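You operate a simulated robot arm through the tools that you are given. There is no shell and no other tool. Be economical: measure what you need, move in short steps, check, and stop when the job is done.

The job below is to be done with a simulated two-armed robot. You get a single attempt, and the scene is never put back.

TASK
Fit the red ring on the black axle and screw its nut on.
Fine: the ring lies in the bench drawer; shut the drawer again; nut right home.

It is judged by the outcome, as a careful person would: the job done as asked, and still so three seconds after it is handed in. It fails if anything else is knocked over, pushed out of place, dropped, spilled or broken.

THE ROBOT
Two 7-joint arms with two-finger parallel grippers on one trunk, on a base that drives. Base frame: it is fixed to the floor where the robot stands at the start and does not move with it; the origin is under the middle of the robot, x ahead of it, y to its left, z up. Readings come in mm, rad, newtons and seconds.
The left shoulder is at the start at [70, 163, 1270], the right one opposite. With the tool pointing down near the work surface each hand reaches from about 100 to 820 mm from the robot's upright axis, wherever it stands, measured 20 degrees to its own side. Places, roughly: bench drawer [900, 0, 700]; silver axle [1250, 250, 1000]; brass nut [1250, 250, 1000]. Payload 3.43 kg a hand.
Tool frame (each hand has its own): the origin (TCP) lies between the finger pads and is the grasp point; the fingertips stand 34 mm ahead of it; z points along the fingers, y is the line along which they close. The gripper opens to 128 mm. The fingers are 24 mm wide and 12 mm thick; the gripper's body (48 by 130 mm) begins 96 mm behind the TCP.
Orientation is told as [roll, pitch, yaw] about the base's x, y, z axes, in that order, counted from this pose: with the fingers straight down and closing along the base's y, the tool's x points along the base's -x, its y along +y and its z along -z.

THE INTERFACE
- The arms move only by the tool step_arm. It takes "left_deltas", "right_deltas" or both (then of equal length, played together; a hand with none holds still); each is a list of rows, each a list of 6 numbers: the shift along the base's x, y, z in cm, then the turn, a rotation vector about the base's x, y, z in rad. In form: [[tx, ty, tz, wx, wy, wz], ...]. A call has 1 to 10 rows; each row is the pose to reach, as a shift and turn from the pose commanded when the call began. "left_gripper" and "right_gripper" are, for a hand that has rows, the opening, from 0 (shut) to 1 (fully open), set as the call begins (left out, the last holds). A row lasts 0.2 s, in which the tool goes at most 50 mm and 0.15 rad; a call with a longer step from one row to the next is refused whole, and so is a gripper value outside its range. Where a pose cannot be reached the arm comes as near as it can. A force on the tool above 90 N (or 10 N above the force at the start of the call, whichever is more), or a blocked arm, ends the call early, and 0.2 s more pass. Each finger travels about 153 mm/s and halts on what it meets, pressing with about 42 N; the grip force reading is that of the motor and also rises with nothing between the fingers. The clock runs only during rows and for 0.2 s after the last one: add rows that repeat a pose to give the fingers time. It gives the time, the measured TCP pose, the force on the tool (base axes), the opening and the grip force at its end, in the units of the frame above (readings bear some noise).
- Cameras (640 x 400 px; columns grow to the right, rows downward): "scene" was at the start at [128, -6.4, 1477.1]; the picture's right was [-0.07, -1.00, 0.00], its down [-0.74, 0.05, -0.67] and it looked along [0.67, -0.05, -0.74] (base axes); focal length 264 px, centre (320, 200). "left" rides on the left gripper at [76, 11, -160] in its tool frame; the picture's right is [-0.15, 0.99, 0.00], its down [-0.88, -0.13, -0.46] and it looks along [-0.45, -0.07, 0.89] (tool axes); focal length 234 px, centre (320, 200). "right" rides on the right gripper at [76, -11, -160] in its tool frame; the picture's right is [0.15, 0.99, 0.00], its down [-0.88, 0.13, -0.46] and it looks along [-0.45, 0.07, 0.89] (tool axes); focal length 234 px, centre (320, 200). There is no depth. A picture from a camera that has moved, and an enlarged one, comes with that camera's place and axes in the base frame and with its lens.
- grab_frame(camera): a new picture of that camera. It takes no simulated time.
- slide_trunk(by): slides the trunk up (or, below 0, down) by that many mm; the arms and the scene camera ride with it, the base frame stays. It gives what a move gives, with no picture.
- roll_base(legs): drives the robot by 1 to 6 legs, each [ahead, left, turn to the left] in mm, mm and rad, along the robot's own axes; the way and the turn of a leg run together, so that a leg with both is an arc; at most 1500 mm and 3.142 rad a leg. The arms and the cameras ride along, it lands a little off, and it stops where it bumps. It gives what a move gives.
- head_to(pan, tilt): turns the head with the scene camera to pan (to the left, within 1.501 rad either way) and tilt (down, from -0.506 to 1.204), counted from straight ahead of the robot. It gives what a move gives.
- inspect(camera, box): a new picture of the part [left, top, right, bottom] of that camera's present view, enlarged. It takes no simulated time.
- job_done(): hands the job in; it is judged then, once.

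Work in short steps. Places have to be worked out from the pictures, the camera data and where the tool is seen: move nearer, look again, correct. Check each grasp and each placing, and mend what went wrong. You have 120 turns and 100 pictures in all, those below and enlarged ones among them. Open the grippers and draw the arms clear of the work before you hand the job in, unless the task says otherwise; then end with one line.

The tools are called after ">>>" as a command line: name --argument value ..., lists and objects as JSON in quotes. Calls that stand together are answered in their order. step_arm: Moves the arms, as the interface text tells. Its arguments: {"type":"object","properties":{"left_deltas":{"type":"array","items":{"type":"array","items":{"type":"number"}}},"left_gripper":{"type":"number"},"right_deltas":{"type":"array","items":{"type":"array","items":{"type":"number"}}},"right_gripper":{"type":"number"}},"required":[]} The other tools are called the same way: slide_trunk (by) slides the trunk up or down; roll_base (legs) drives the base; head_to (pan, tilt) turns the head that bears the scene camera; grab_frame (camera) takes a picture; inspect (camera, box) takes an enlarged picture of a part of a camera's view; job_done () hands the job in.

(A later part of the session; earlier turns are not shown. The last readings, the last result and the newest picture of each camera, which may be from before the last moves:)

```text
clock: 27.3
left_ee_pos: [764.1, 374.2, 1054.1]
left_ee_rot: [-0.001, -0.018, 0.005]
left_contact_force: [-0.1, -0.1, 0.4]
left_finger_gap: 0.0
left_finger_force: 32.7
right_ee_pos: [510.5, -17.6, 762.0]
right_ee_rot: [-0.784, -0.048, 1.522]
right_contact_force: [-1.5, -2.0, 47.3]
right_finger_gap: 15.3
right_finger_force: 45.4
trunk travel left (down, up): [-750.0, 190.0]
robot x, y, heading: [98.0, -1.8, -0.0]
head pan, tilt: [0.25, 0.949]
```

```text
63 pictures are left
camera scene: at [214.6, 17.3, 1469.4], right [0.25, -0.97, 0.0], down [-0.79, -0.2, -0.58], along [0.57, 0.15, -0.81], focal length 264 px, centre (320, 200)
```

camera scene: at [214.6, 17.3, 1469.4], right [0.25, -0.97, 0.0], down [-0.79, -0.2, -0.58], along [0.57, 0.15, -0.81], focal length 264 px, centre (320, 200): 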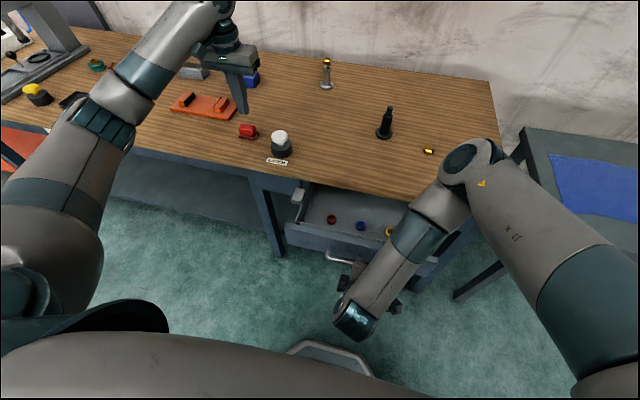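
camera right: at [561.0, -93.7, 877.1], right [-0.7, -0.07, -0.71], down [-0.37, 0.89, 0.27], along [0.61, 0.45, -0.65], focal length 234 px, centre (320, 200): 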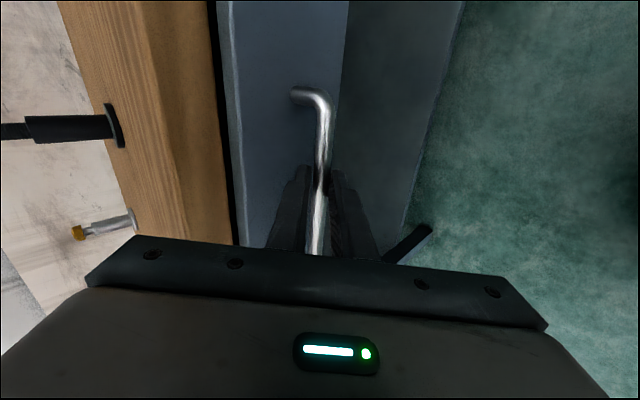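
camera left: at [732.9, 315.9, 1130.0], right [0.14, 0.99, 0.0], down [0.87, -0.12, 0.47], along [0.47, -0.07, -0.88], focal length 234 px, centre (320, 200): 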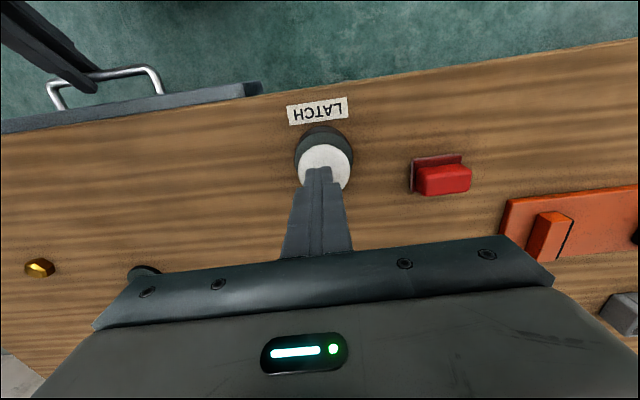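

The drawer is open about 165 mm with red, blue and yellow rings inside. I'll release the handle, back the right hand off along its finger axis, then raise it clear.

>>> step_arm --right_deltas '[[0, 0, 0, 0, 0, 0], [0, 0, 0, 0, 0, 0], [-2, 0, 2, 0, 0, 0], [-5, 0, 5, 0, 0, 0], [-6, -3, 9, 0, 0, 0], [-6, -6, 13, 0, 0, 0], [-6, -10, 16, 0, 0, 0], [-6, -14, 18, 0, 0, 0], [-6, -18, 20, 0, 0, 0]]' --right_gripper 0.2

>>> grab_frame --camera "scene"

>>> inspect --camera "scene" --box '[280, 170, 440, 270]'

```text
refused: row 5 steps farther than a row can; nothing moved
```

```text
62 pictures are left
camera scene: at [214.6, 17.3, 1469.4], right [0.25, -0.97, 0.0], down [-0.79, -0.2, -0.58], along [0.57, 0.15, -0.81], focal length 264 px, centre (320, 200)
```

scene: 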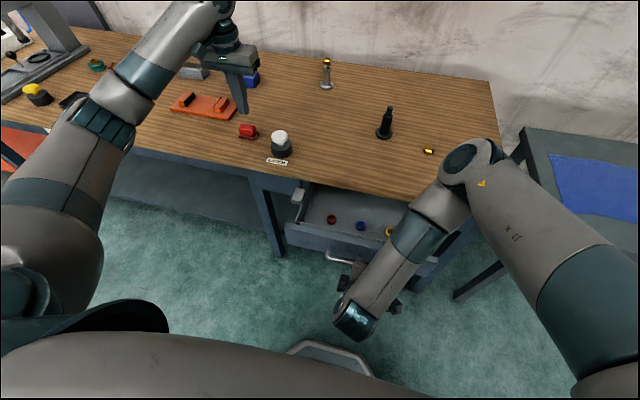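

```text
4.00 times, centred on (360, 220) of scene
camera zoom: at [214.6, 17.3, 1469.4], right [0.25, -0.97, 0.0], down [-0.79, -0.2, -0.58], along [0.57, 0.15, -0.81], focal length 1055 px, centre (160, 120)
```

zoom: 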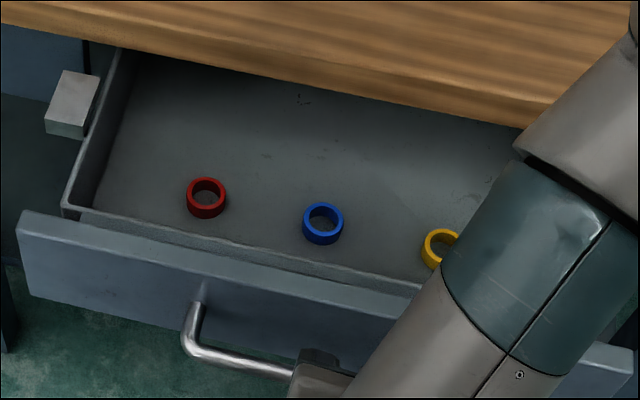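

The red ring is clearly visible. I'll resend the right-hand release and retreat in smaller steps; row 5 was just over the limit.

>>> step_arm --right_deltas '[[0, 0, 0, 0, 0, 0], [0, 0, 0, 0, 0, 0], [-2, 0, 2, 0, 0, 0], [-5, 0, 5, 0, 0, 0], [-5.5, -2, 9, 0, 0, 0], [-5.5, -4.5, 13, 0, 0, 0], [-5.5, -8, 16, 0, 0, 0], [-5.5, -12, 18, 0, 0, 0], [-5.5, -16, 20, 0, 0, 0]]' --right_gripper 0.2

>>> step_arm --left_deltas '[[-2, -3.5, -1, 0, 0, 0], [-4, -7, -3, 0, 0, 0], [-6, -11, -5, 0, 0, 0], [-8, -15, -6, 0, 0, 0], [-9, -19, -8, 0, 0, 0], [-10, -23, -9, 0, 0, 0], [-10.5, -27, -10, 0, 0, 0]]' --left_gripper 0.6

>>> grab_frame --camera "left"

>>> grab_frame --camera "scene"

```text
clock: 29.3
left_ee_pos: [766.1, 372.7, 1050.0]
left_ee_rot: [0.0, -0.015, 0.003]
left_contact_force: [0.1, -0.8, -0.3]
left_finger_gap: 0.0
left_finger_force: 33.6
right_ee_pos: [512.9, -114.2, 876.6]
right_ee_rot: [-0.778, -0.047, 1.522]
right_contact_force: [-0.3, -0.8, -0.3]
right_finger_gap: 25.6
right_finger_force: 0.1
right hand out of reach, approached as far as the arm can: row 6, 7, 8, 9
trunk travel left (down, up): [-750.0, 190.0]
robot x, y, heading: [97.0, 0.3, 0.003]
head pan, tilt: [0.25, 0.949]
```

```text
clock: 30.9
left_ee_pos: [660.8, 101.1, 949.8]
left_ee_rot: [0.0, -0.016, 0.007]
left_contact_force: [0.5, -0.4, -0.6]
left_finger_gap: 76.7
left_finger_force: 0.0
right_ee_pos: [511.7, -114.8, 877.6]
right_ee_rot: [-0.777, -0.05, 1.523]
right_contact_force: [0.7, 0.1, 0.1]
right_finger_gap: 25.6
right_finger_force: 0.0
trunk travel left (down, up): [-750.0, 190.0]
robot x, y, heading: [98.2, 0.2, 0.002]
head pan, tilt: [0.25, 0.949]
```

```text
60 pictures are left
camera left: at [583.5, 113.1, 1108.0], right [0.14, 0.99, 0.0], down [0.87, -0.12, 0.47], along [0.47, -0.06, -0.88], focal length 234 px, centre (320, 200)
```

left: 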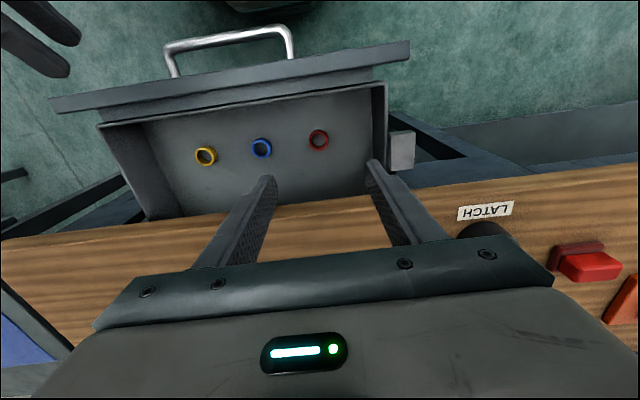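

```text
59 pictures are left
camera scene: at [219.0, 15.8, 1468.6], right [0.25, -0.97, 0.0], down [-0.79, -0.2, -0.58], along [0.56, 0.15, -0.81], focal length 264 px, centre (320, 200)
```

scene: 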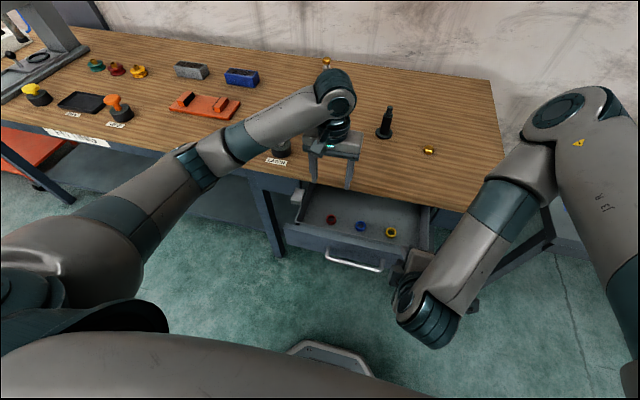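

Two rays give the red ring at about [685,99,690], since the drawer floor is quite low. I'll lower partway and look again.

>>> step_arm --left_deltas '[[0.5, -0.2, -4, 0, 0, 0], [1.2, -0.2, -8, 0, 0, 0], [1.8, -0.2, -12, 0, 0, 0], [2, -0.2, -14, 0, 0, 0]]'

>>> grab_frame --camera "left"

>>> inspect --camera "scene" --box '[280, 120, 440, 260]'

```text
clock: 31.9
left_ee_pos: [681.7, 102.8, 809.2]
left_ee_rot: [-0.003, -0.017, 0.007]
left_contact_force: [0.5, 0.3, -0.4]
left_finger_gap: 76.8
left_finger_force: 0.1
right_ee_pos: [512.7, -115.0, 876.5]
right_ee_rot: [-0.779, -0.046, 1.521]
right_contact_force: [-0.4, 0.0, 0.0]
right_finger_gap: 25.7
right_finger_force: 0.1
trunk travel left (down, up): [-750.0, 190.0]
robot x, y, heading: [95.9, -0.4, 0.002]
head pan, tilt: [0.25, 0.949]
```

```text
58 pictures are left
camera left: at [603.3, 114.2, 968.1], right [0.14, 0.99, 0.0], down [0.87, -0.12, 0.47], along [0.47, -0.07, -0.88], focal length 234 px, centre (320, 200)
```

left: 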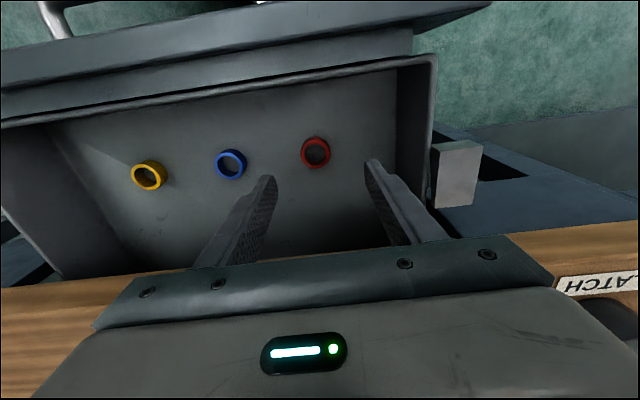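

```text
2.86 times, centred on (360, 190) of scene
camera zoom: at [218.9, 17.4, 1468.6], right [0.25, -0.97, 0.0], down [-0.79, -0.2, -0.58], along [0.56, 0.15, -0.81], focal length 754 px, centre (206, 229)
```

zoom: 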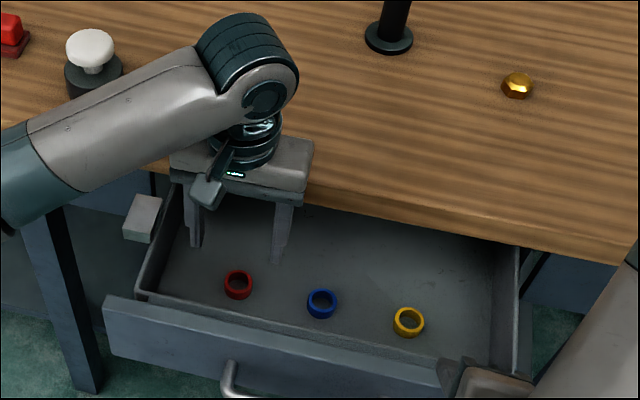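

Triangulated red ring: [682,97,705]. To keep the hand body off the bench edge I'll tilt it 0.2 rad back toward the robot and lower to TCP z≈755.

>>> step_arm --left_deltas '[[-0.3, -0.3, -1, 0, -0.1, 0], [-0.6, -0.6, -2.5, 0, -0.2, 0], [-0.6, -0.6, -5.4, 0, -0.2, 0]]' --left_gripper 0.5

>>> grab_frame --camera "left"

>>> inspect --camera "scene" --box '[280, 120, 440, 260]'

```text
clock: 32.7
left_ee_pos: [675.1, 97.0, 755.2]
left_ee_rot: [-0.004, -0.217, 0.007]
left_contact_force: [0.7, -0.1, -0.7]
left_finger_gap: 64.2
left_finger_force: 0.1
right_ee_pos: [513.0, -114.2, 875.9]
right_ee_rot: [-0.778, -0.047, 1.521]
right_contact_force: [0.2, -0.2, 0.5]
right_finger_gap: 25.7
right_finger_force: 0.0
trunk travel left (down, up): [-750.0, 190.0]
robot x, y, heading: [98.2, -0.9, 0.005]
head pan, tilt: [0.25, 0.949]
```

```text
56 pictures are left
camera left: at [566.9, 108.4, 895.9], right [0.14, 0.99, 0.03], down [0.76, -0.12, 0.64], along [0.63, -0.07, -0.77], focal length 234 px, centre (320, 200)
```

left: 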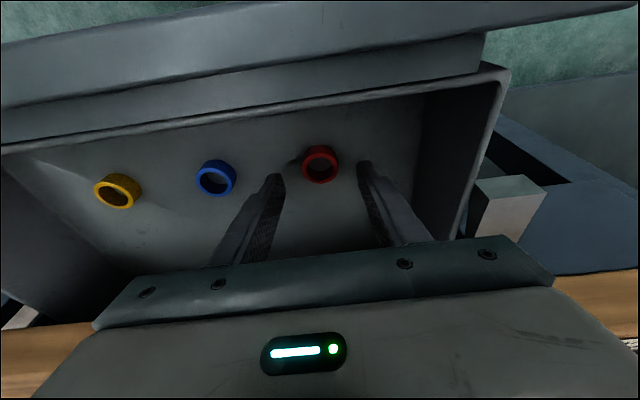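

```text
2.86 times, centred on (360, 190) of scene
camera zoom: at [219.2, 17.5, 1468.6], right [0.25, -0.97, 0.0], down [-0.79, -0.2, -0.58], along [0.56, 0.15, -0.81], focal length 754 px, centre (206, 229)
```

zoom: 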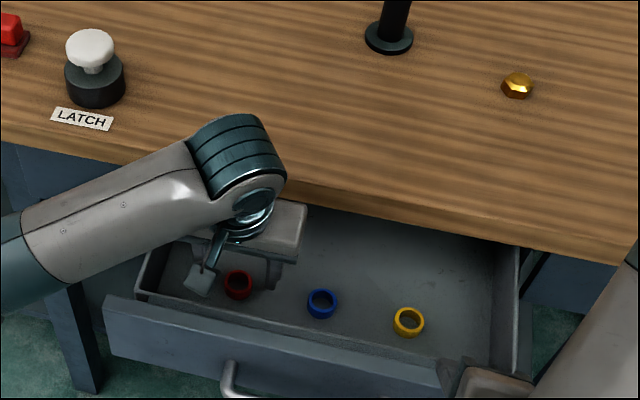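

The ring sits between the tips in line with TCP. I'll lower 18 mm and close.

>>> step_arm --left_deltas '[[0, 0, -0.8, 0, 0, 0], [0, 0, -1.8, 0, 0, 0], [0, 0, -1.8, 0, 0, 0]]'

>>> grab_frame --camera "left"

>>> inspect --camera "scene" --box '[280, 170, 380, 240]'

```text
clock: 33.5
left_ee_pos: [675.7, 96.4, 737.7]
left_ee_rot: [-0.001, -0.215, 0.008]
left_contact_force: [0.3, 0.3, -0.2]
left_finger_gap: 64.0
left_finger_force: 0.0
right_ee_pos: [512.6, -115.4, 876.6]
right_ee_rot: [-0.778, -0.049, 1.522]
right_contact_force: [-0.4, -0.4, -0.5]
right_finger_gap: 25.6
right_finger_force: 0.1
trunk travel left (down, up): [-750.0, 190.0]
robot x, y, heading: [101.2, 1.5, 0.003]
head pan, tilt: [0.25, 0.949]
```

```text
54 pictures are left
camera left: at [566.8, 108.4, 878.0], right [0.14, 0.99, 0.03], down [0.76, -0.12, 0.63], along [0.63, -0.07, -0.77], focal length 234 px, centre (320, 200)
```

left: 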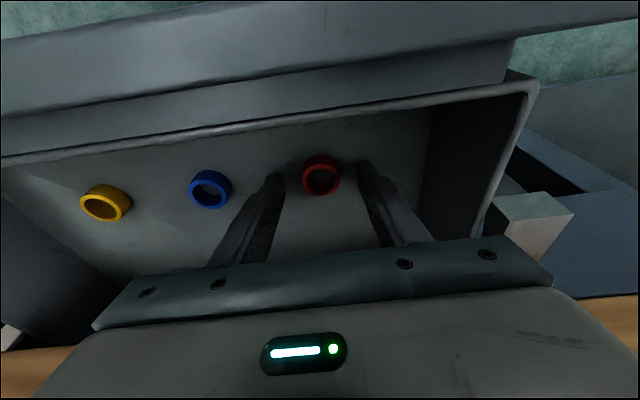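

```text
5.71 times, centred on (330, 205) of scene
camera zoom: at [218.6, 17.6, 1468.6], right [0.25, -0.97, 0.0], down [-0.79, -0.2, -0.58], along [0.56, 0.15, -0.81], focal length 1507 px, centre (263, 171)
```

zoom: 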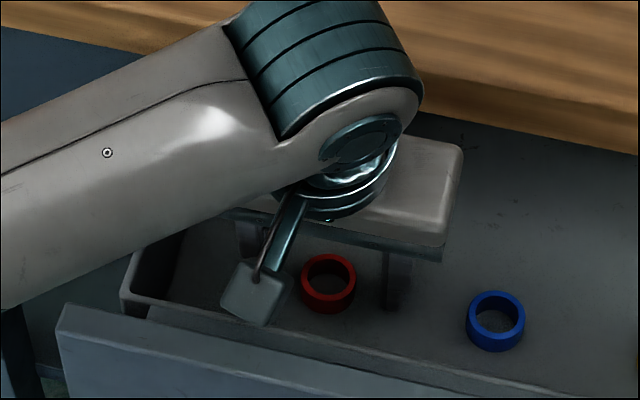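

The ring appears just at or below tip depth. I'll lower a further 9 mm with force guarding.

>>> step_arm --left_deltas '[[0, 0, -0.3, 0, 0, 0], [0, 0, -0.6, 0, 0, 0], [0, 0, -0.9, 0, 0, 0]]'

>>> inspect --camera "left" --box '[240, 120, 400, 220]'

```text
clock: 34.3
left_ee_pos: [675.2, 96.1, 733.7]
left_ee_rot: [-0.003, -0.226, 0.008]
left_contact_force: [0.4, 2.8, 34.2]
left_finger_gap: 65.1
left_finger_force: 1.6
right_ee_pos: [510.3, -114.0, 878.3]
right_ee_rot: [-0.782, -0.047, 1.522]
right_contact_force: [0.4, 0.2, 0.6]
right_finger_gap: 25.6
right_finger_force: 0.1
trunk travel left (down, up): [-750.0, 190.0]
robot x, y, heading: [102.7, 0.5, 0.004]
head pan, tilt: [0.25, 0.949]
```

```text
4.00 times, centred on (320, 170) of left
camera zoom: at [566.2, 108.4, 873.2], right [0.14, 0.99, 0.03], down [0.76, -0.12, 0.64], along [0.64, -0.07, -0.77], focal length 937 px, centre (320, 320)
```

zoom: 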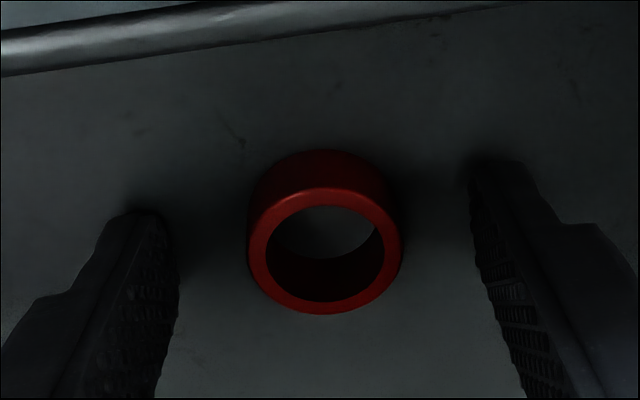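

The tips touch the floor at z≈698. The ring centre is at x≈686, so I'll raise 4 mm, shift 4 mm forward and close.

>>> step_arm --left_deltas '[[0, 0, 0.6, 0, 0, 0], [0.4, 0, 0.6, 0, 0, 0]]'

>>> step_arm --left_deltas '[[0, 0, 0, 0, 0, 0], [0, 0, 0, 0, 0, 0], [0, 0, 0, 0, 0, 0]]' --left_gripper 0

>>> step_arm --left_deltas '[[0, 0, 3, 0, 0, 0], [0, 0, 7, 0, 0, 0], [0, 0, 11, 0, 0, 0]]'

>>> inspect --camera "left" --box '[240, 120, 400, 220]'

```text
clock: 34.9
left_ee_pos: [677.1, 96.6, 734.0]
left_ee_rot: [0.0, -0.214, 0.005]
left_contact_force: [-1.5, 0.9, 8.7]
left_finger_gap: 64.6
left_finger_force: 0.3
right_ee_pos: [511.9, -114.0, 877.8]
right_ee_rot: [-0.78, -0.048, 1.523]
right_contact_force: [-1.1, 0.6, 1.1]
right_finger_gap: 25.6
right_finger_force: 0.1
trunk travel left (down, up): [-750.0, 190.0]
robot x, y, heading: [99.2, -0.8, 0.005]
head pan, tilt: [0.25, 0.949]
```

```text
clock: 35.7
left_ee_pos: [678.6, 97.1, 734.6]
left_ee_rot: [-0.002, -0.214, 0.005]
left_contact_force: [0.7, -0.4, -0.1]
left_finger_gap: 28.6
left_finger_force: 42.2
right_ee_pos: [512.5, -113.5, 876.7]
right_ee_rot: [-0.78, -0.047, 1.522]
right_contact_force: [-0.2, 0.8, 0.1]
right_finger_gap: 25.8
right_finger_force: 0.1
trunk travel left (down, up): [-750.0, 190.0]
robot x, y, heading: [98.2, -0.6, -0.002]
head pan, tilt: [0.25, 0.949]
```

```text
clock: 36.5
left_ee_pos: [678.7, 94.5, 846.5]
left_ee_rot: [-0.003, -0.217, 0.006]
left_contact_force: [0.5, 0.6, 0.3]
left_finger_gap: 28.6
left_finger_force: 42.2
right_ee_pos: [513.0, -114.6, 876.9]
right_ee_rot: [-0.779, -0.047, 1.522]
right_contact_force: [0.4, 0.7, 1.1]
right_finger_gap: 25.6
right_finger_force: 0.0
trunk travel left (down, up): [-750.0, 190.0]
robot x, y, heading: [100.3, -3.5, 0.003]
head pan, tilt: [0.25, 0.949]
```

```text
4.00 times, centred on (320, 170) of left
camera zoom: at [571.5, 107.0, 986.4], right [0.14, 0.99, 0.03], down [0.76, -0.12, 0.63], along [0.63, -0.06, -0.77], focal length 937 px, centre (320, 320)
```

zoom: 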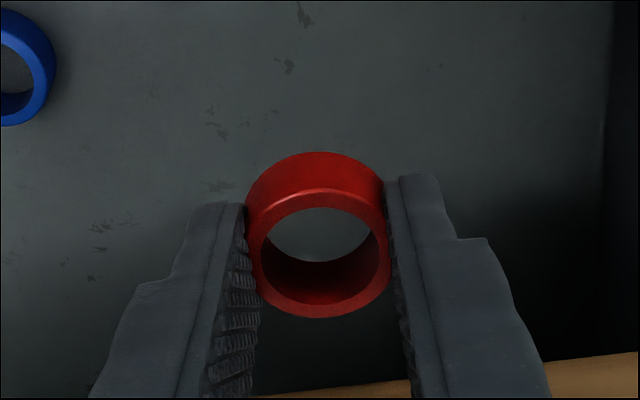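

The ring is gripped (28.6 mm) and lifted. I'll move the left hand up and left, clear of the drawer.

>>> step_arm --left_deltas '[[0, 1, 4, 0, 0, 0], [0, 3, 8, 0, 0, 0], [0, 6, 12, 0, 0, 0], [0, 9.5, 15, 0, 0, 0], [0, 13, 18, 0, 0, 0], [0, 17, 20, 0, 0, 0], [0, 21, 21, 0, 0, 0]]'

>>> step_arm --right_deltas '[[-1, 3.5, -1, 0, 0, 0], [-2, 7, -2.5, 0, 0, 0], [-2, 10, -4.8, 0, 0, 0], [-2, 10, -4.8, 0, 0, 0]]' --right_gripper 0

>>> grab_frame --camera "scene"

>>> grab_frame --camera "right"

```text
clock: 38.1
left_ee_pos: [682.2, 309.1, 1054.4]
left_ee_rot: [-0.003, -0.216, 0.006]
left_contact_force: [0.4, 0.5, -0.8]
left_finger_gap: 28.5
left_finger_force: 42.5
right_ee_pos: [511.8, -114.6, 877.2]
right_ee_rot: [-0.781, -0.045, 1.521]
right_contact_force: [0.4, -0.2, 0.2]
right_finger_gap: 25.6
right_finger_force: 0.0
trunk travel left (down, up): [-750.0, 190.0]
robot x, y, heading: [96.6, 2.9, 0.001]
head pan, tilt: [0.25, 0.949]
```

```text
clock: 39.1
left_ee_pos: [681.3, 307.3, 1054.4]
left_ee_rot: [-0.002, -0.217, 0.006]
left_contact_force: [-0.4, -0.2, -1.0]
left_finger_gap: 28.3
left_finger_force: 41.9
right_ee_pos: [492.6, -13.9, 827.2]
right_ee_rot: [-0.779, -0.05, 1.522]
right_contact_force: [0.3, -1.0, 0.1]
right_finger_gap: 0.0
right_finger_force: 33.4
trunk travel left (down, up): [-750.0, 190.0]
robot x, y, heading: [100.5, 0.1, 0.001]
head pan, tilt: [0.25, 0.949]
```

```text
50 pictures are left
camera scene: at [218.8, 17.1, 1468.6], right [0.25, -0.97, 0.0], down [-0.79, -0.2, -0.58], along [0.56, 0.15, -0.81], focal length 264 px, centre (320, 200)
```

scene: 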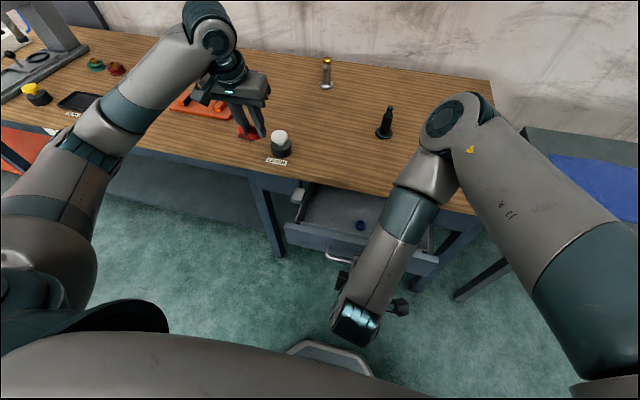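

```text
49 pictures are left
camera right: at [384.7, -90.6, 945.0], right [-0.71, -0.08, -0.7], down [-0.37, 0.89, 0.28], along [0.6, 0.45, -0.66], focal length 234 px, centre (320, 200)
```

right: 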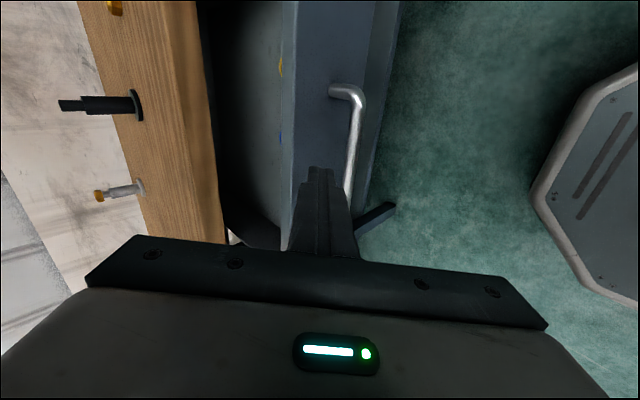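

The drawer front's top edge is about z=806, so I'll lower the tips 25 mm to land between the edge and the handle, then push gently.

>>> step_arm --right_deltas '[[0, 0, -2.4, 0, 0, 0], [1.5, 0, -2.4, 0, 0, 0], [3, 0, -2.4, 0, 0, 0], [5, 0, -2.4, 0, 0, 0], [7, 0, -2.4, 0, 0, 0]]'

>>> grab_frame --camera "right"

```text
clock: 40.3
left_ee_pos: [682.3, 307.8, 1055.8]
left_ee_rot: [-0.004, -0.215, 0.008]
left_contact_force: [0.7, -0.6, 0.5]
left_finger_gap: 28.5
left_finger_force: 42.6
right_ee_pos: [563.2, -12.4, 804.2]
right_ee_rot: [-0.778, -0.048, 1.524]
right_contact_force: [0.9, -0.7, 0.2]
right_finger_gap: 0.2
right_finger_force: 33.0
trunk travel left (down, up): [-750.0, 190.0]
robot x, y, heading: [97.7, 1.9, 0.002]
head pan, tilt: [0.25, 0.949]
```

```text
48 pictures are left
camera right: at [454.8, -89.7, 920.7], right [-0.71, -0.08, -0.7], down [-0.37, 0.89, 0.27], along [0.6, 0.45, -0.66], focal length 234 px, centre (320, 200)
```

right: 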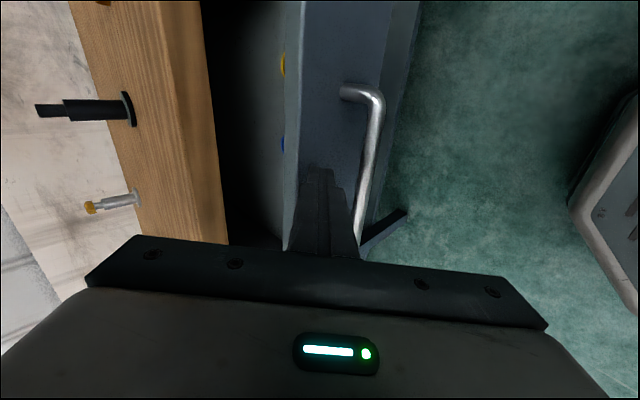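

The tip is on the face and the drawer is moving in. I'll continue pushing until resistance.

>>> step_arm --right_deltas '[[2, 0, 0, 0, 0, 0], [4, 0, 0, 0, 0, 0], [6, 0, 0, 0, 0, 0], [8, 0, 0, 0, 0, 0], [10, 0, 0, 0, 0, 0], [11.5, 0, 0, 0, 0, 0], [13, 0, 0, 0, 0, 0], [14, 0, 0, 0, 0, 0]]'

>>> grab_frame --camera "scene"

>>> grab_frame --camera "right"

```text
clock: 42.1
left_ee_pos: [675.8, 307.6, 1058.7]
left_ee_rot: [-0.002, -0.221, 0.006]
left_contact_force: [0.3, 0.3, 0.1]
left_finger_gap: 28.7
left_finger_force: 42.0
right_ee_pos: [695.4, -14.4, 805.4]
right_ee_rot: [-0.773, -0.05, 1.526]
right_contact_force: [-38.9, -3.7, 12.9]
right_finger_gap: 0.1
right_finger_force: 33.1
trunk travel left (down, up): [-750.0, 190.0]
robot x, y, heading: [100.9, 0.8, 0.005]
head pan, tilt: [0.25, 0.949]
```

```text
47 pictures are left
camera scene: at [211.7, 17.2, 1469.3], right [0.25, -0.97, 0.0], down [-0.78, -0.2, -0.59], along [0.57, 0.15, -0.81], focal length 264 px, centre (320, 200)
```

scene: 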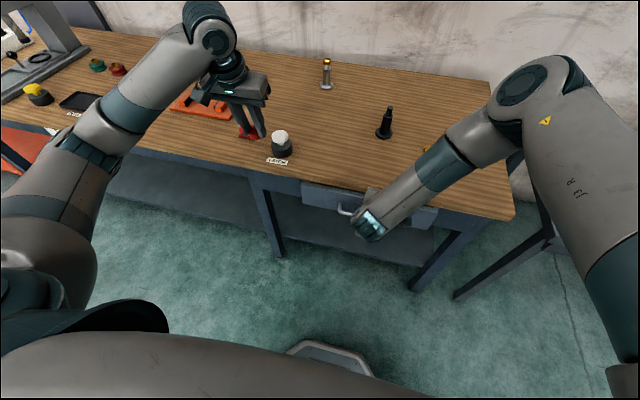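

```text
46 pictures are left
camera right: at [587.7, -91.1, 922.6], right [-0.71, -0.08, -0.7], down [-0.37, 0.89, 0.28], along [0.6, 0.46, -0.66], focal length 234 px, centre (320, 200)
```

right: 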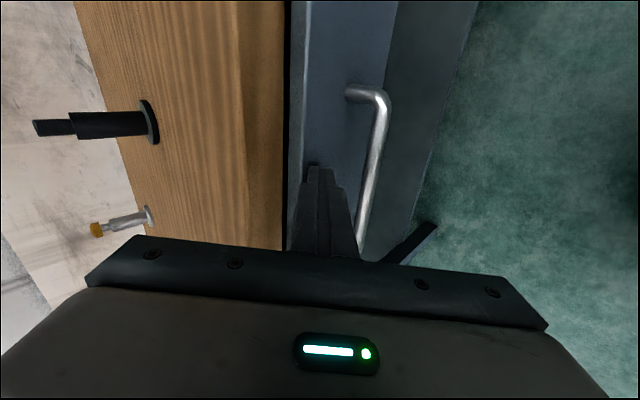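

The drawer appears shut, with 39 N resistance. I'll give one firmer nudge to seat it, then retract.

>>> step_arm --right_deltas '[[0.6, 0, 0, 0, 0, 0], [1.2, 0, 0, 0, 0, 0], [1.2, 0, 0, 0, 0, 0]]'

>>> step_arm --right_deltas '[[-3, 0, 1, 0, 0, 0], [-7, 0, 3, 0, 0, 0], [-11, 0, 5, 0, 0, 0]]'

>>> inspect --camera "scene" --box '[230, 120, 470, 270]'

>>> grab_frame --camera "right"

```text
clock: 42.9
left_ee_pos: [672.0, 306.1, 1060.8]
left_ee_rot: [-0.001, -0.226, 0.005]
left_contact_force: [0.4, -0.1, 0.2]
left_finger_gap: 28.7
left_finger_force: 42.5
right_ee_pos: [694.8, -13.5, 805.9]
right_ee_rot: [-0.762, -0.048, 1.532]
right_contact_force: [-86.8, -11.2, 16.9]
right_finger_gap: 0.0
right_finger_force: 33.1
trunk travel left (down, up): [-750.0, 190.0]
robot x, y, heading: [98.0, 0.2, 0.006]
head pan, tilt: [0.25, 0.949]
```

```text
clock: 43.7
left_ee_pos: [682.3, 309.3, 1054.5]
left_ee_rot: [-0.002, -0.214, 0.008]
left_contact_force: [0.2, -0.1, 0.4]
left_finger_gap: 28.3
left_finger_force: 42.0
right_ee_pos: [608.3, -13.3, 857.8]
right_ee_rot: [-0.781, -0.048, 1.522]
right_contact_force: [1.1, -1.3, -0.1]
right_finger_gap: 0.0
right_finger_force: 33.2
trunk travel left (down, up): [-750.0, 190.0]
robot x, y, heading: [95.9, -0.9, 0.006]
head pan, tilt: [0.25, 0.949]
```

```text
2.67 times, centred on (350, 195) of scene
camera zoom: at [219.6, 18.9, 1468.5], right [0.25, -0.97, 0.0], down [-0.79, -0.2, -0.58], along [0.56, 0.15, -0.81], focal length 703 px, centre (240, 213)
```

zoom: 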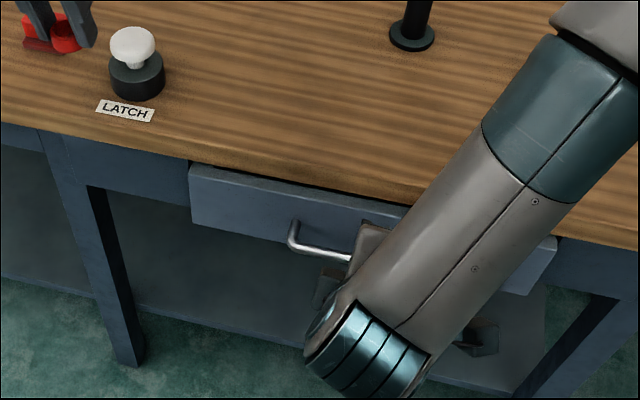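

```text
44 pictures are left
camera right: at [499.1, -90.4, 974.0], right [-0.71, -0.08, -0.7], down [-0.37, 0.89, 0.27], along [0.6, 0.45, -0.66], focal length 234 px, centre (320, 200)
```

right: 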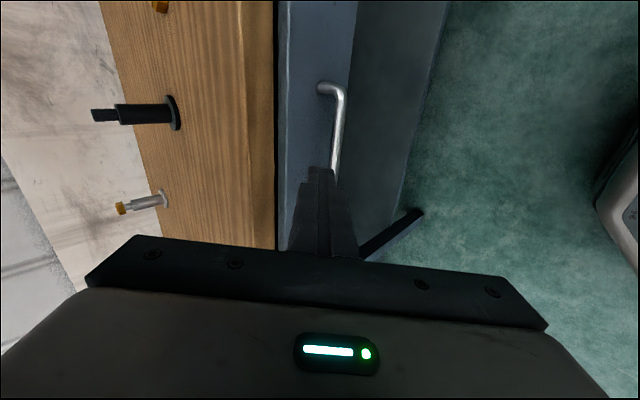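

The drawer is shut. I'll raise and straighten the right hand before driving closer.

>>> step_arm --right_deltas '[[-2, -1, 2, 0, 0.13, 0], [-3, -3, 5, 0, 0.26, 0], [-3, -6, 8, 0, 0.39, 0], [-2, -9, 11, 0, 0.52, 0], [-1, -12, 14, 0, 0.65, 0], [0, -15, 17, 0, 0.78, 0], [0, -17, 20, 0, 0.78, 0]]' --right_gripper 0.6

>>> step_arm --right_deltas '[[0, -1, 0, 0, 0, -0.15], [0, -2, 0, 0, 0, -0.3], [0, -3, 0, 0, 0, -0.45], [0, -4, 0, 0, 0, -0.6], [0, -5, 0, 0, 0, -0.75], [0, -6, 0, 0, 0, -0.9], [0, -7, 0, 0, 0, -1.05], [0, -8, 0, 0, 0, -1.2], [0, -9, 0, 0, 0, -1.35], [0, -10, 0, 0, 0, -1.5]]'

>>> roll_base --legs '[[200, 0, 0]]'

>>> head_to --pan -0.05 --tilt 0.8

>>> grab_frame --camera "scene"

```text
clock: 45.3
left_ee_pos: [682.5, 303.7, 1057.4]
left_ee_rot: [0.001, -0.216, 0.004]
left_contact_force: [0.2, -0.5, -0.4]
left_finger_gap: 28.3
left_finger_force: 41.8
right_ee_pos: [546.1, -175.0, 1005.3]
right_ee_rot: [-0.048, -0.009, 1.492]
right_contact_force: [1.2, -1.1, -0.2]
right_finger_gap: 76.7
right_finger_force: 0.1
right hand out of reach, approached as far as the arm can: row 6, 7
trunk travel left (down, up): [-750.0, 190.0]
robot x, y, heading: [97.6, 1.5, 0.003]
head pan, tilt: [0.25, 0.949]
```

```text
clock: 47.5
left_ee_pos: [682.0, 307.2, 1055.4]
left_ee_rot: [-0.004, -0.215, 0.007]
left_contact_force: [-0.1, -0.2, -0.2]
left_finger_gap: 28.4
left_finger_force: 42.4
right_ee_pos: [547.7, -271.3, 1008.3]
right_ee_rot: [-0.048, -0.005, -0.01]
right_contact_force: [0.2, -0.2, -0.1]
right_finger_gap: 76.7
right_finger_force: 0.1
trunk travel left (down, up): [-750.0, 190.0]
robot x, y, heading: [101.6, 1.3, 0.002]
head pan, tilt: [0.25, 0.949]
```

```text
clock: 49.1
left_ee_pos: [880.6, 308.1, 1055.7]
left_ee_rot: [-0.001, -0.216, 0.005]
left_contact_force: [0.1, -0.3, -0.8]
left_finger_gap: 28.7
left_finger_force: 42.4
right_ee_pos: [744.2, -270.3, 1007.6]
right_ee_rot: [-0.047, -0.007, -0.007]
right_contact_force: [-0.8, -0.1, 0.5]
right_finger_gap: 76.6
right_finger_force: 0.2
trunk travel left (down, up): [-750.0, 190.0]
robot x, y, heading: [297.2, -0.0, 0.001]
head pan, tilt: [0.25, 0.949]
```

```text
clock: 49.9
left_ee_pos: [880.3, 306.5, 1054.4]
left_ee_rot: [-0.004, -0.216, 0.005]
left_contact_force: [-0.2, -0.4, -1.0]
left_finger_gap: 28.3
left_finger_force: 42.4
right_ee_pos: [744.1, -271.0, 1007.4]
right_ee_rot: [-0.047, -0.005, -0.007]
right_contact_force: [-0.5, 0.7, 0.5]
right_finger_gap: 76.8
right_finger_force: 0.0
trunk travel left (down, up): [-750.0, 190.0]
robot x, y, heading: [297.9, 1.4, 0.002]
head pan, tilt: [-0.051, 0.799]
```

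```text
43 pictures are left
camera scene: at [427.1, -3.9, 1480.1], right [-0.05, -1.0, 0.0], down [-0.72, 0.03, -0.7], along [0.7, -0.03, -0.72], focal length 264 px, centre (320, 200)
```

scene: 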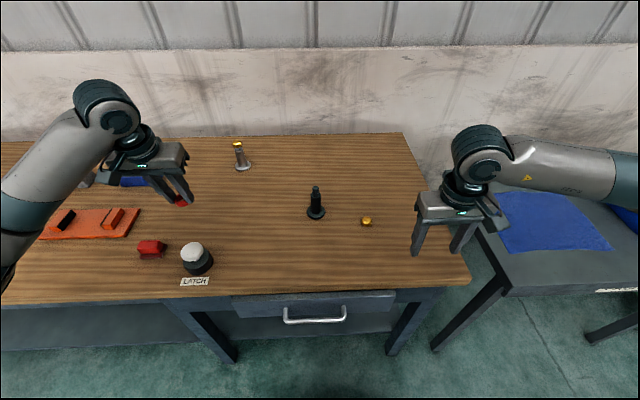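

Axle base is about [974,-15,850] and its top about z=963; the nut is near [935,-166]. I'll carry the ring over to hover above the axle.

>>> step_arm --left_deltas '[[1, -4, 1, 0, 0, 0], [2, -8, 2, 0, 0, 0], [3, -12, 3, 0, 0, 0], [4, -16, 3, 0, 0, 0], [5, -20, 3, 0, 0, 0], [6.5, -24, 3, 0, 0, 0], [8, -28, 3, 0, 0, 0], [8.7, -32.2, 3, 0, 0, 0], [8.7, -32.2, 3, 0, 0, 0]]'

>>> grab_frame --camera "left"

>>> inspect --camera "scene" --box '[250, 100, 410, 240]'

```text
clock: 51.9
left_ee_pos: [966.2, -14.5, 1085.3]
left_ee_rot: [-0.005, -0.217, 0.004]
left_contact_force: [0.2, 0.7, -0.9]
left_finger_gap: 28.3
left_finger_force: 42.0
right_ee_pos: [744.7, -270.1, 1008.4]
right_ee_rot: [-0.048, -0.005, -0.01]
right_contact_force: [-0.2, -0.4, -0.4]
right_finger_gap: 76.8
right_finger_force: 0.0
trunk travel left (down, up): [-750.0, 190.0]
robot x, y, heading: [298.3, -0.3, 0.002]
head pan, tilt: [-0.051, 0.799]
```

```text
42 pictures are left
camera left: at [859.2, -3.4, 1224.9], right [0.14, 0.99, 0.03], down [0.76, -0.12, 0.63], along [0.63, -0.07, -0.77], focal length 234 px, centre (320, 200)
```

left: 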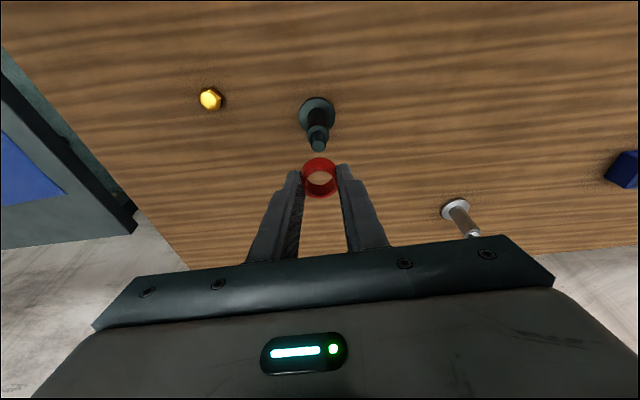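

```text
2.86 times, centred on (330, 170) of scene
camera zoom: at [427.0, -2.6, 1480.2], right [-0.05, -1.0, 0.0], down [-0.72, 0.03, -0.7], along [0.7, -0.03, -0.72], focal length 754 px, centre (291, 286)
```

zoom: 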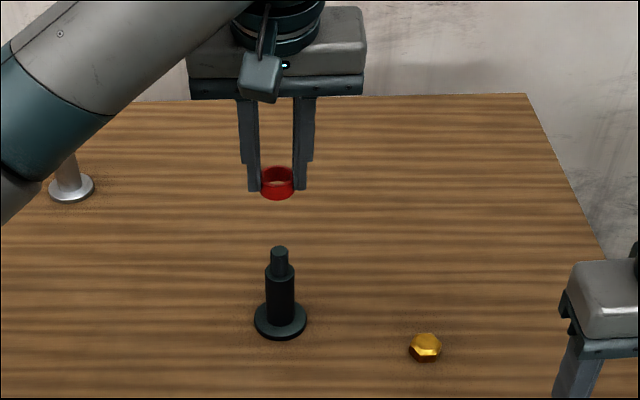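

Ring centre is about [971,-14] and the axle about [978,-16] with its top near z=970. I'll shift and lower to just above the tip, then check alignment.

>>> step_arm --left_deltas '[[0.7, -0.15, -2, 0, 0, 0], [0.7, -0.15, -4, 0, 0, 0], [0.7, -0.15, -5.5, 0, 0, 0], [0.7, -0.15, -5.5, 0, 0, 0]]'

>>> inspect --camera "left" --box '[240, 80, 400, 220]'

>>> inspect --camera "scene" --box '[270, 140, 370, 230]'

```text
clock: 52.9
left_ee_pos: [973.8, -17.2, 1027.9]
left_ee_rot: [-0.002, -0.217, 0.005]
left_contact_force: [0.9, -0.8, -0.9]
left_finger_gap: 28.2
left_finger_force: 41.9
right_ee_pos: [745.4, -271.2, 1007.8]
right_ee_rot: [-0.05, -0.005, -0.009]
right_contact_force: [0.3, 0.3, 0.0]
right_finger_gap: 76.7
right_finger_force: 0.2
trunk travel left (down, up): [-750.0, 190.0]
robot x, y, heading: [292.9, 1.7, 0.001]
head pan, tilt: [-0.051, 0.799]
```

```text
2.86 times, centred on (320, 150) of left
camera zoom: at [866.6, -5.4, 1169.4], right [0.14, 0.99, 0.03], down [0.76, -0.13, 0.63], along [0.63, -0.07, -0.77], focal length 669 px, centre (320, 343)
```

zoom: 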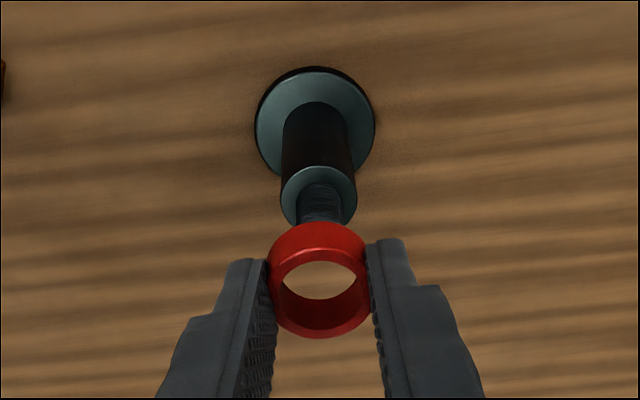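

```text
4.44 times, centred on (320, 185) of scene
camera zoom: at [427.1, -4.1, 1480.1], right [-0.05, -1.0, 0.0], down [-0.72, 0.03, -0.7], along [0.7, -0.03, -0.72], focal length 1172 px, centre (320, 267)
```

zoom: 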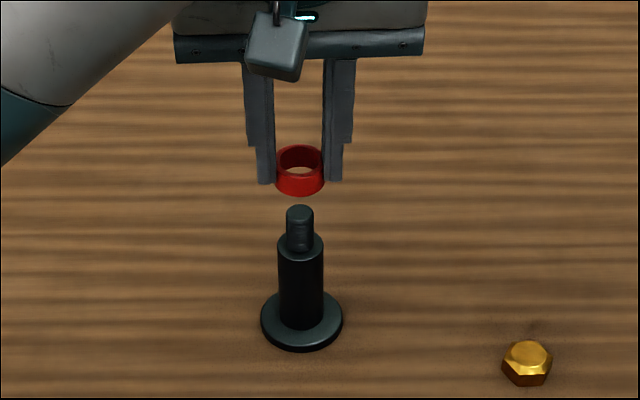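

I need to compare ring bore, shaft and neck diameters before lowering, so I'll take a high zoom.

>>> inspect --camera "scene" --box '[300, 168, 334, 218]'

>>> inspect --camera "left" --box '[295, 95, 345, 205]'

```text
8.00 times, centred on (317, 193) of scene
camera zoom: at [427.1, -4.1, 1480.1], right [-0.05, -1.0, 0.0], down [-0.72, 0.03, -0.7], along [0.7, -0.03, -0.72], focal length 2110 px, centre (344, 256)
```

zoom: 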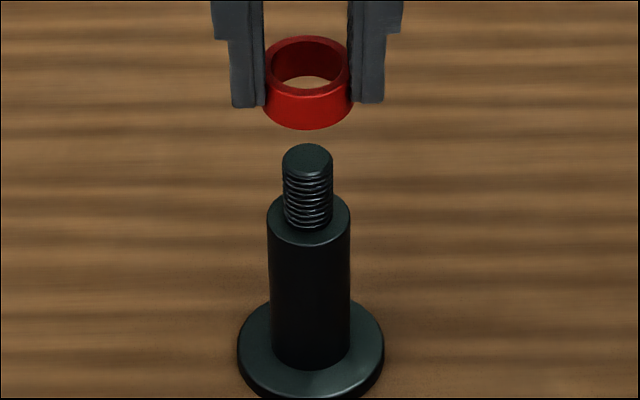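

```text
3.64 times, centred on (320, 150) of left
camera zoom: at [866.6, -5.4, 1169.4], right [0.14, 0.99, 0.03], down [0.76, -0.13, 0.63], along [0.63, -0.07, -0.77], focal length 852 px, centre (320, 382)
```

zoom: 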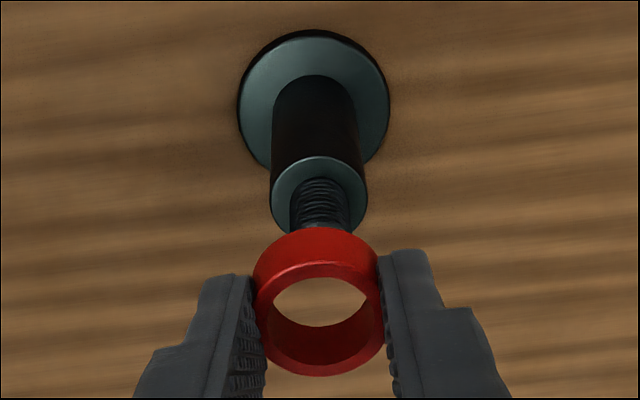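

The ring bore (~23 mm) is smaller than the shaft (~29 mm) and larger than the threaded neck (~17 mm), so it should seat on the shoulder around the neck. I'll lower 18 mm to cut parallax, then check alignment.

>>> step_arm --left_deltas '[[0, 0, -1, 0, 0, 0], [0, 0, -1.8, 0, 0, 0], [0, 0, -1.8, 0, 0, 0]]'

>>> inspect --camera "left" --box '[280, 105, 360, 205]'

>>> inspect --camera "scene" --box '[300, 168, 334, 218]'

```text
clock: 53.7
left_ee_pos: [973.2, -16.4, 1011.9]
left_ee_rot: [-0.002, -0.217, 0.005]
left_contact_force: [0.5, -0.7, -0.8]
left_finger_gap: 28.2
left_finger_force: 41.9
right_ee_pos: [744.8, -270.5, 1007.1]
right_ee_rot: [-0.05, -0.007, -0.008]
right_contact_force: [0.0, -0.3, -0.1]
right_finger_gap: 76.4
right_finger_force: 0.0
trunk travel left (down, up): [-750.0, 190.0]
robot x, y, heading: [297.8, 1.1, 0.007]
head pan, tilt: [-0.051, 0.799]
```

```text
4.00 times, centred on (320, 155) of left
camera zoom: at [865.7, -4.7, 1151.8], right [0.14, 0.99, 0.03], down [0.76, -0.13, 0.63], along [0.63, -0.07, -0.77], focal length 937 px, centre (320, 380)
```

zoom: 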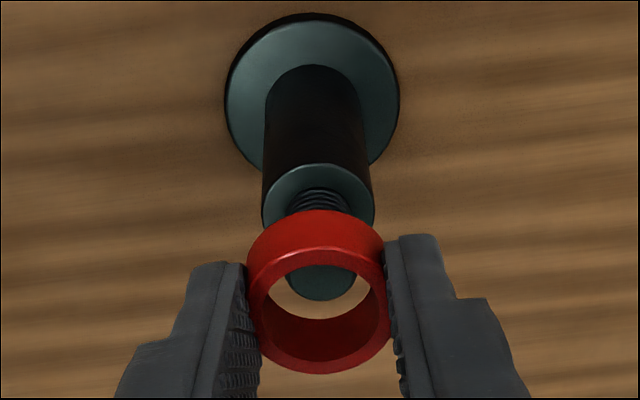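

```text
8.00 times, centred on (317, 193) of scene
camera zoom: at [427.0, -4.2, 1480.1], right [-0.05, -1.0, 0.0], down [-0.72, 0.03, -0.7], along [0.7, -0.03, -0.72], focal length 2110 px, centre (344, 256)
```

zoom: 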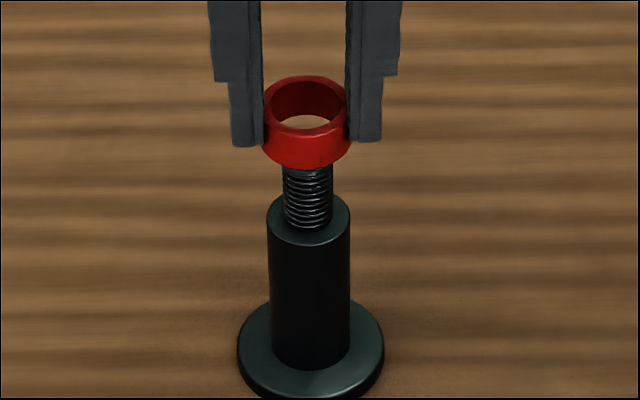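

Both views look along nearly the same direction, so x alignment is ambiguous. I'll bring the right hand in from the side, yawed 90°, so its camera views the axle along +y.

>>> step_arm --right_deltas '[[1, 0, 1, 0, 0, 0.15], [3, 0, 2, 0, 0, 0.3], [5, 0, 3, 0, 0, 0.45], [7, 0, 3.5, 0, 0, 0.6], [9, 0, 3.5, 0, 0, 0.75], [11, 0, 3.5, 0, 0, 0.9], [13, 0, 3.5, 0, 0, 1.05], [15, 0, 3.5, 0, 0, 1.2], [17, 0, 3.5, 0, 0, 1.35], [19, 0, 3.5, 0, 0, 1.5]]' --right_gripper 1.0

>>> grab_frame --camera "right"

```text
clock: 55.9
left_ee_pos: [972.7, -11.9, 1013.9]
left_ee_rot: [-0.009, -0.219, 0.005]
left_contact_force: [0.8, 1.0, 1.2]
left_finger_gap: 28.2
left_finger_force: 42.3
right_ee_pos: [754.0, -121.5, 1059.0]
right_ee_rot: [-0.065, 0.003, 1.406]
right_contact_force: [-0.1, 0.9, -0.2]
right_finger_gap: 127.8
right_finger_force: 0.1
right hand out of reach, approached as far as the arm can: row 7, 8, 9, 10
trunk travel left (down, up): [-750.0, 190.0]
robot x, y, heading: [297.7, -0.0, 0.0]
head pan, tilt: [-0.051, 0.799]
```

```text
34 pictures are left
camera right: at [742.0, -197.2, 1218.0], right [-1.0, 0.02, -0.06], down [-0.01, 0.9, 0.44], along [0.07, 0.44, -0.89], focal length 234 px, centre (320, 200)
```

right: 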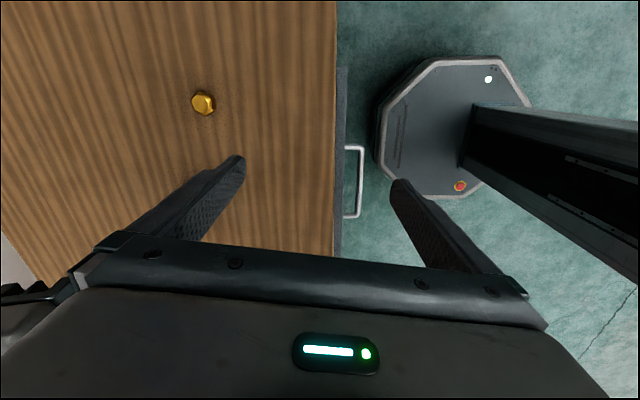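

The right arm can't hold that yaw out there, so I'll return it to yaw 0. For a near-vertical view of the axle I'll raise the left hand and tilt its camera to look nearly straight down.

>>> step_arm --right_deltas '[[-1, -1, 0, 0, 0, -0.15], [-2, -2, 0, 0, 0, -0.3], [-3, -3, 0, 0, 0, -0.45], [-4, -4, 0, 0, 0, -0.6], [-5, -5, 0, 0, 0, -0.75], [-6, -6, 0, 0, 0, -0.9], [-7, -6, 0, 0, 0, -1.05], [-8, -6, 0, 0, 0, -1.2], [-9, -6, 0, 0, 0, -1.35], [-9, -6, 0, 0, 0, -1.5]]'

>>> step_arm --left_deltas '[[0, 0, 4, 0, 0, 0], [0, 0, 8, 0, 0.05, 0], [1, 0, 9, 0, 0.18, 0], [2, 0, 9, 0, 0.3, 0], [3.5, 0, 9, 0, 0.417, 0], [3.5, 0, 9, 0, 0.417, 0]]'

>>> grab_frame --camera "left"

```text
clock: 58.1
left_ee_pos: [975.2, -15.4, 1011.7]
left_ee_rot: [-0.004, -0.217, 0.006]
left_contact_force: [0.0, 1.3, 0.9]
left_finger_gap: 28.1
left_finger_force: 41.6
right_ee_pos: [669.6, -183.4, 1058.3]
right_ee_rot: [-0.067, 0.001, -0.095]
right_contact_force: [0.1, -0.4, 0.6]
right_finger_gap: 127.9
right_finger_force: 0.2
right hand out of reach, approached as far as the arm can: row 9, 10
trunk travel left (down, up): [-750.0, 190.0]
robot x, y, heading: [298.2, 2.0, 0.006]
head pan, tilt: [-0.051, 0.799]
```

```text
clock: 59.5
left_ee_pos: [1008.8, -15.6, 1101.7]
left_ee_rot: [-0.004, 0.202, 0.004]
left_contact_force: [-0.2, 0.0, 0.1]
left_finger_gap: 28.0
left_finger_force: 41.8
right_ee_pos: [669.9, -181.6, 1059.0]
right_ee_rot: [-0.067, 0.003, -0.093]
right_contact_force: [0.0, -0.3, 0.0]
right_finger_gap: 127.9
right_finger_force: 0.0
trunk travel left (down, up): [-750.0, 190.0]
robot x, y, heading: [297.5, 3.5, -0.0]
head pan, tilt: [-0.051, 0.799]
```

```text
33 pictures are left
camera left: at [966.3, -3.8, 1274.5], right [0.14, 0.99, -0.03], down [0.95, -0.13, 0.27], along [0.26, -0.07, -0.96], focal length 234 px, centre (320, 200)
```

left: 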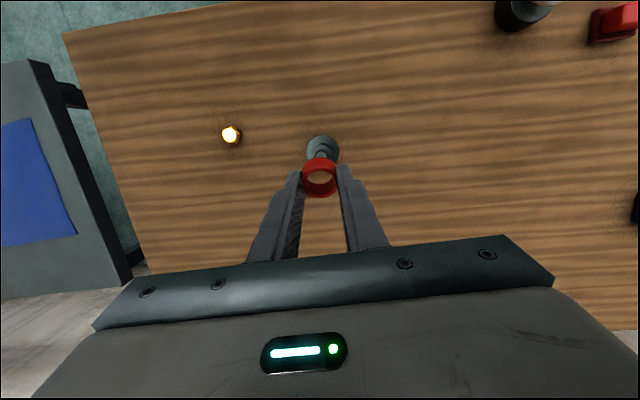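

In this near-vertical view the axle comes out at x≈989. I'll zoom in to refine that.

>>> inspect --camera "left" --box '[290, 120, 350, 200]'

```text
5.00 times, centred on (320, 160) of left
camera zoom: at [966.3, -3.8, 1274.5], right [0.14, 0.99, -0.03], down [0.95, -0.13, 0.27], along [0.26, -0.07, -0.96], focal length 1171 px, centre (320, 400)
```

zoom: 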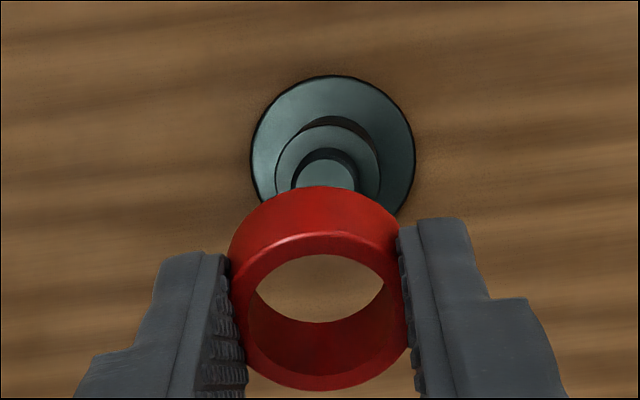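

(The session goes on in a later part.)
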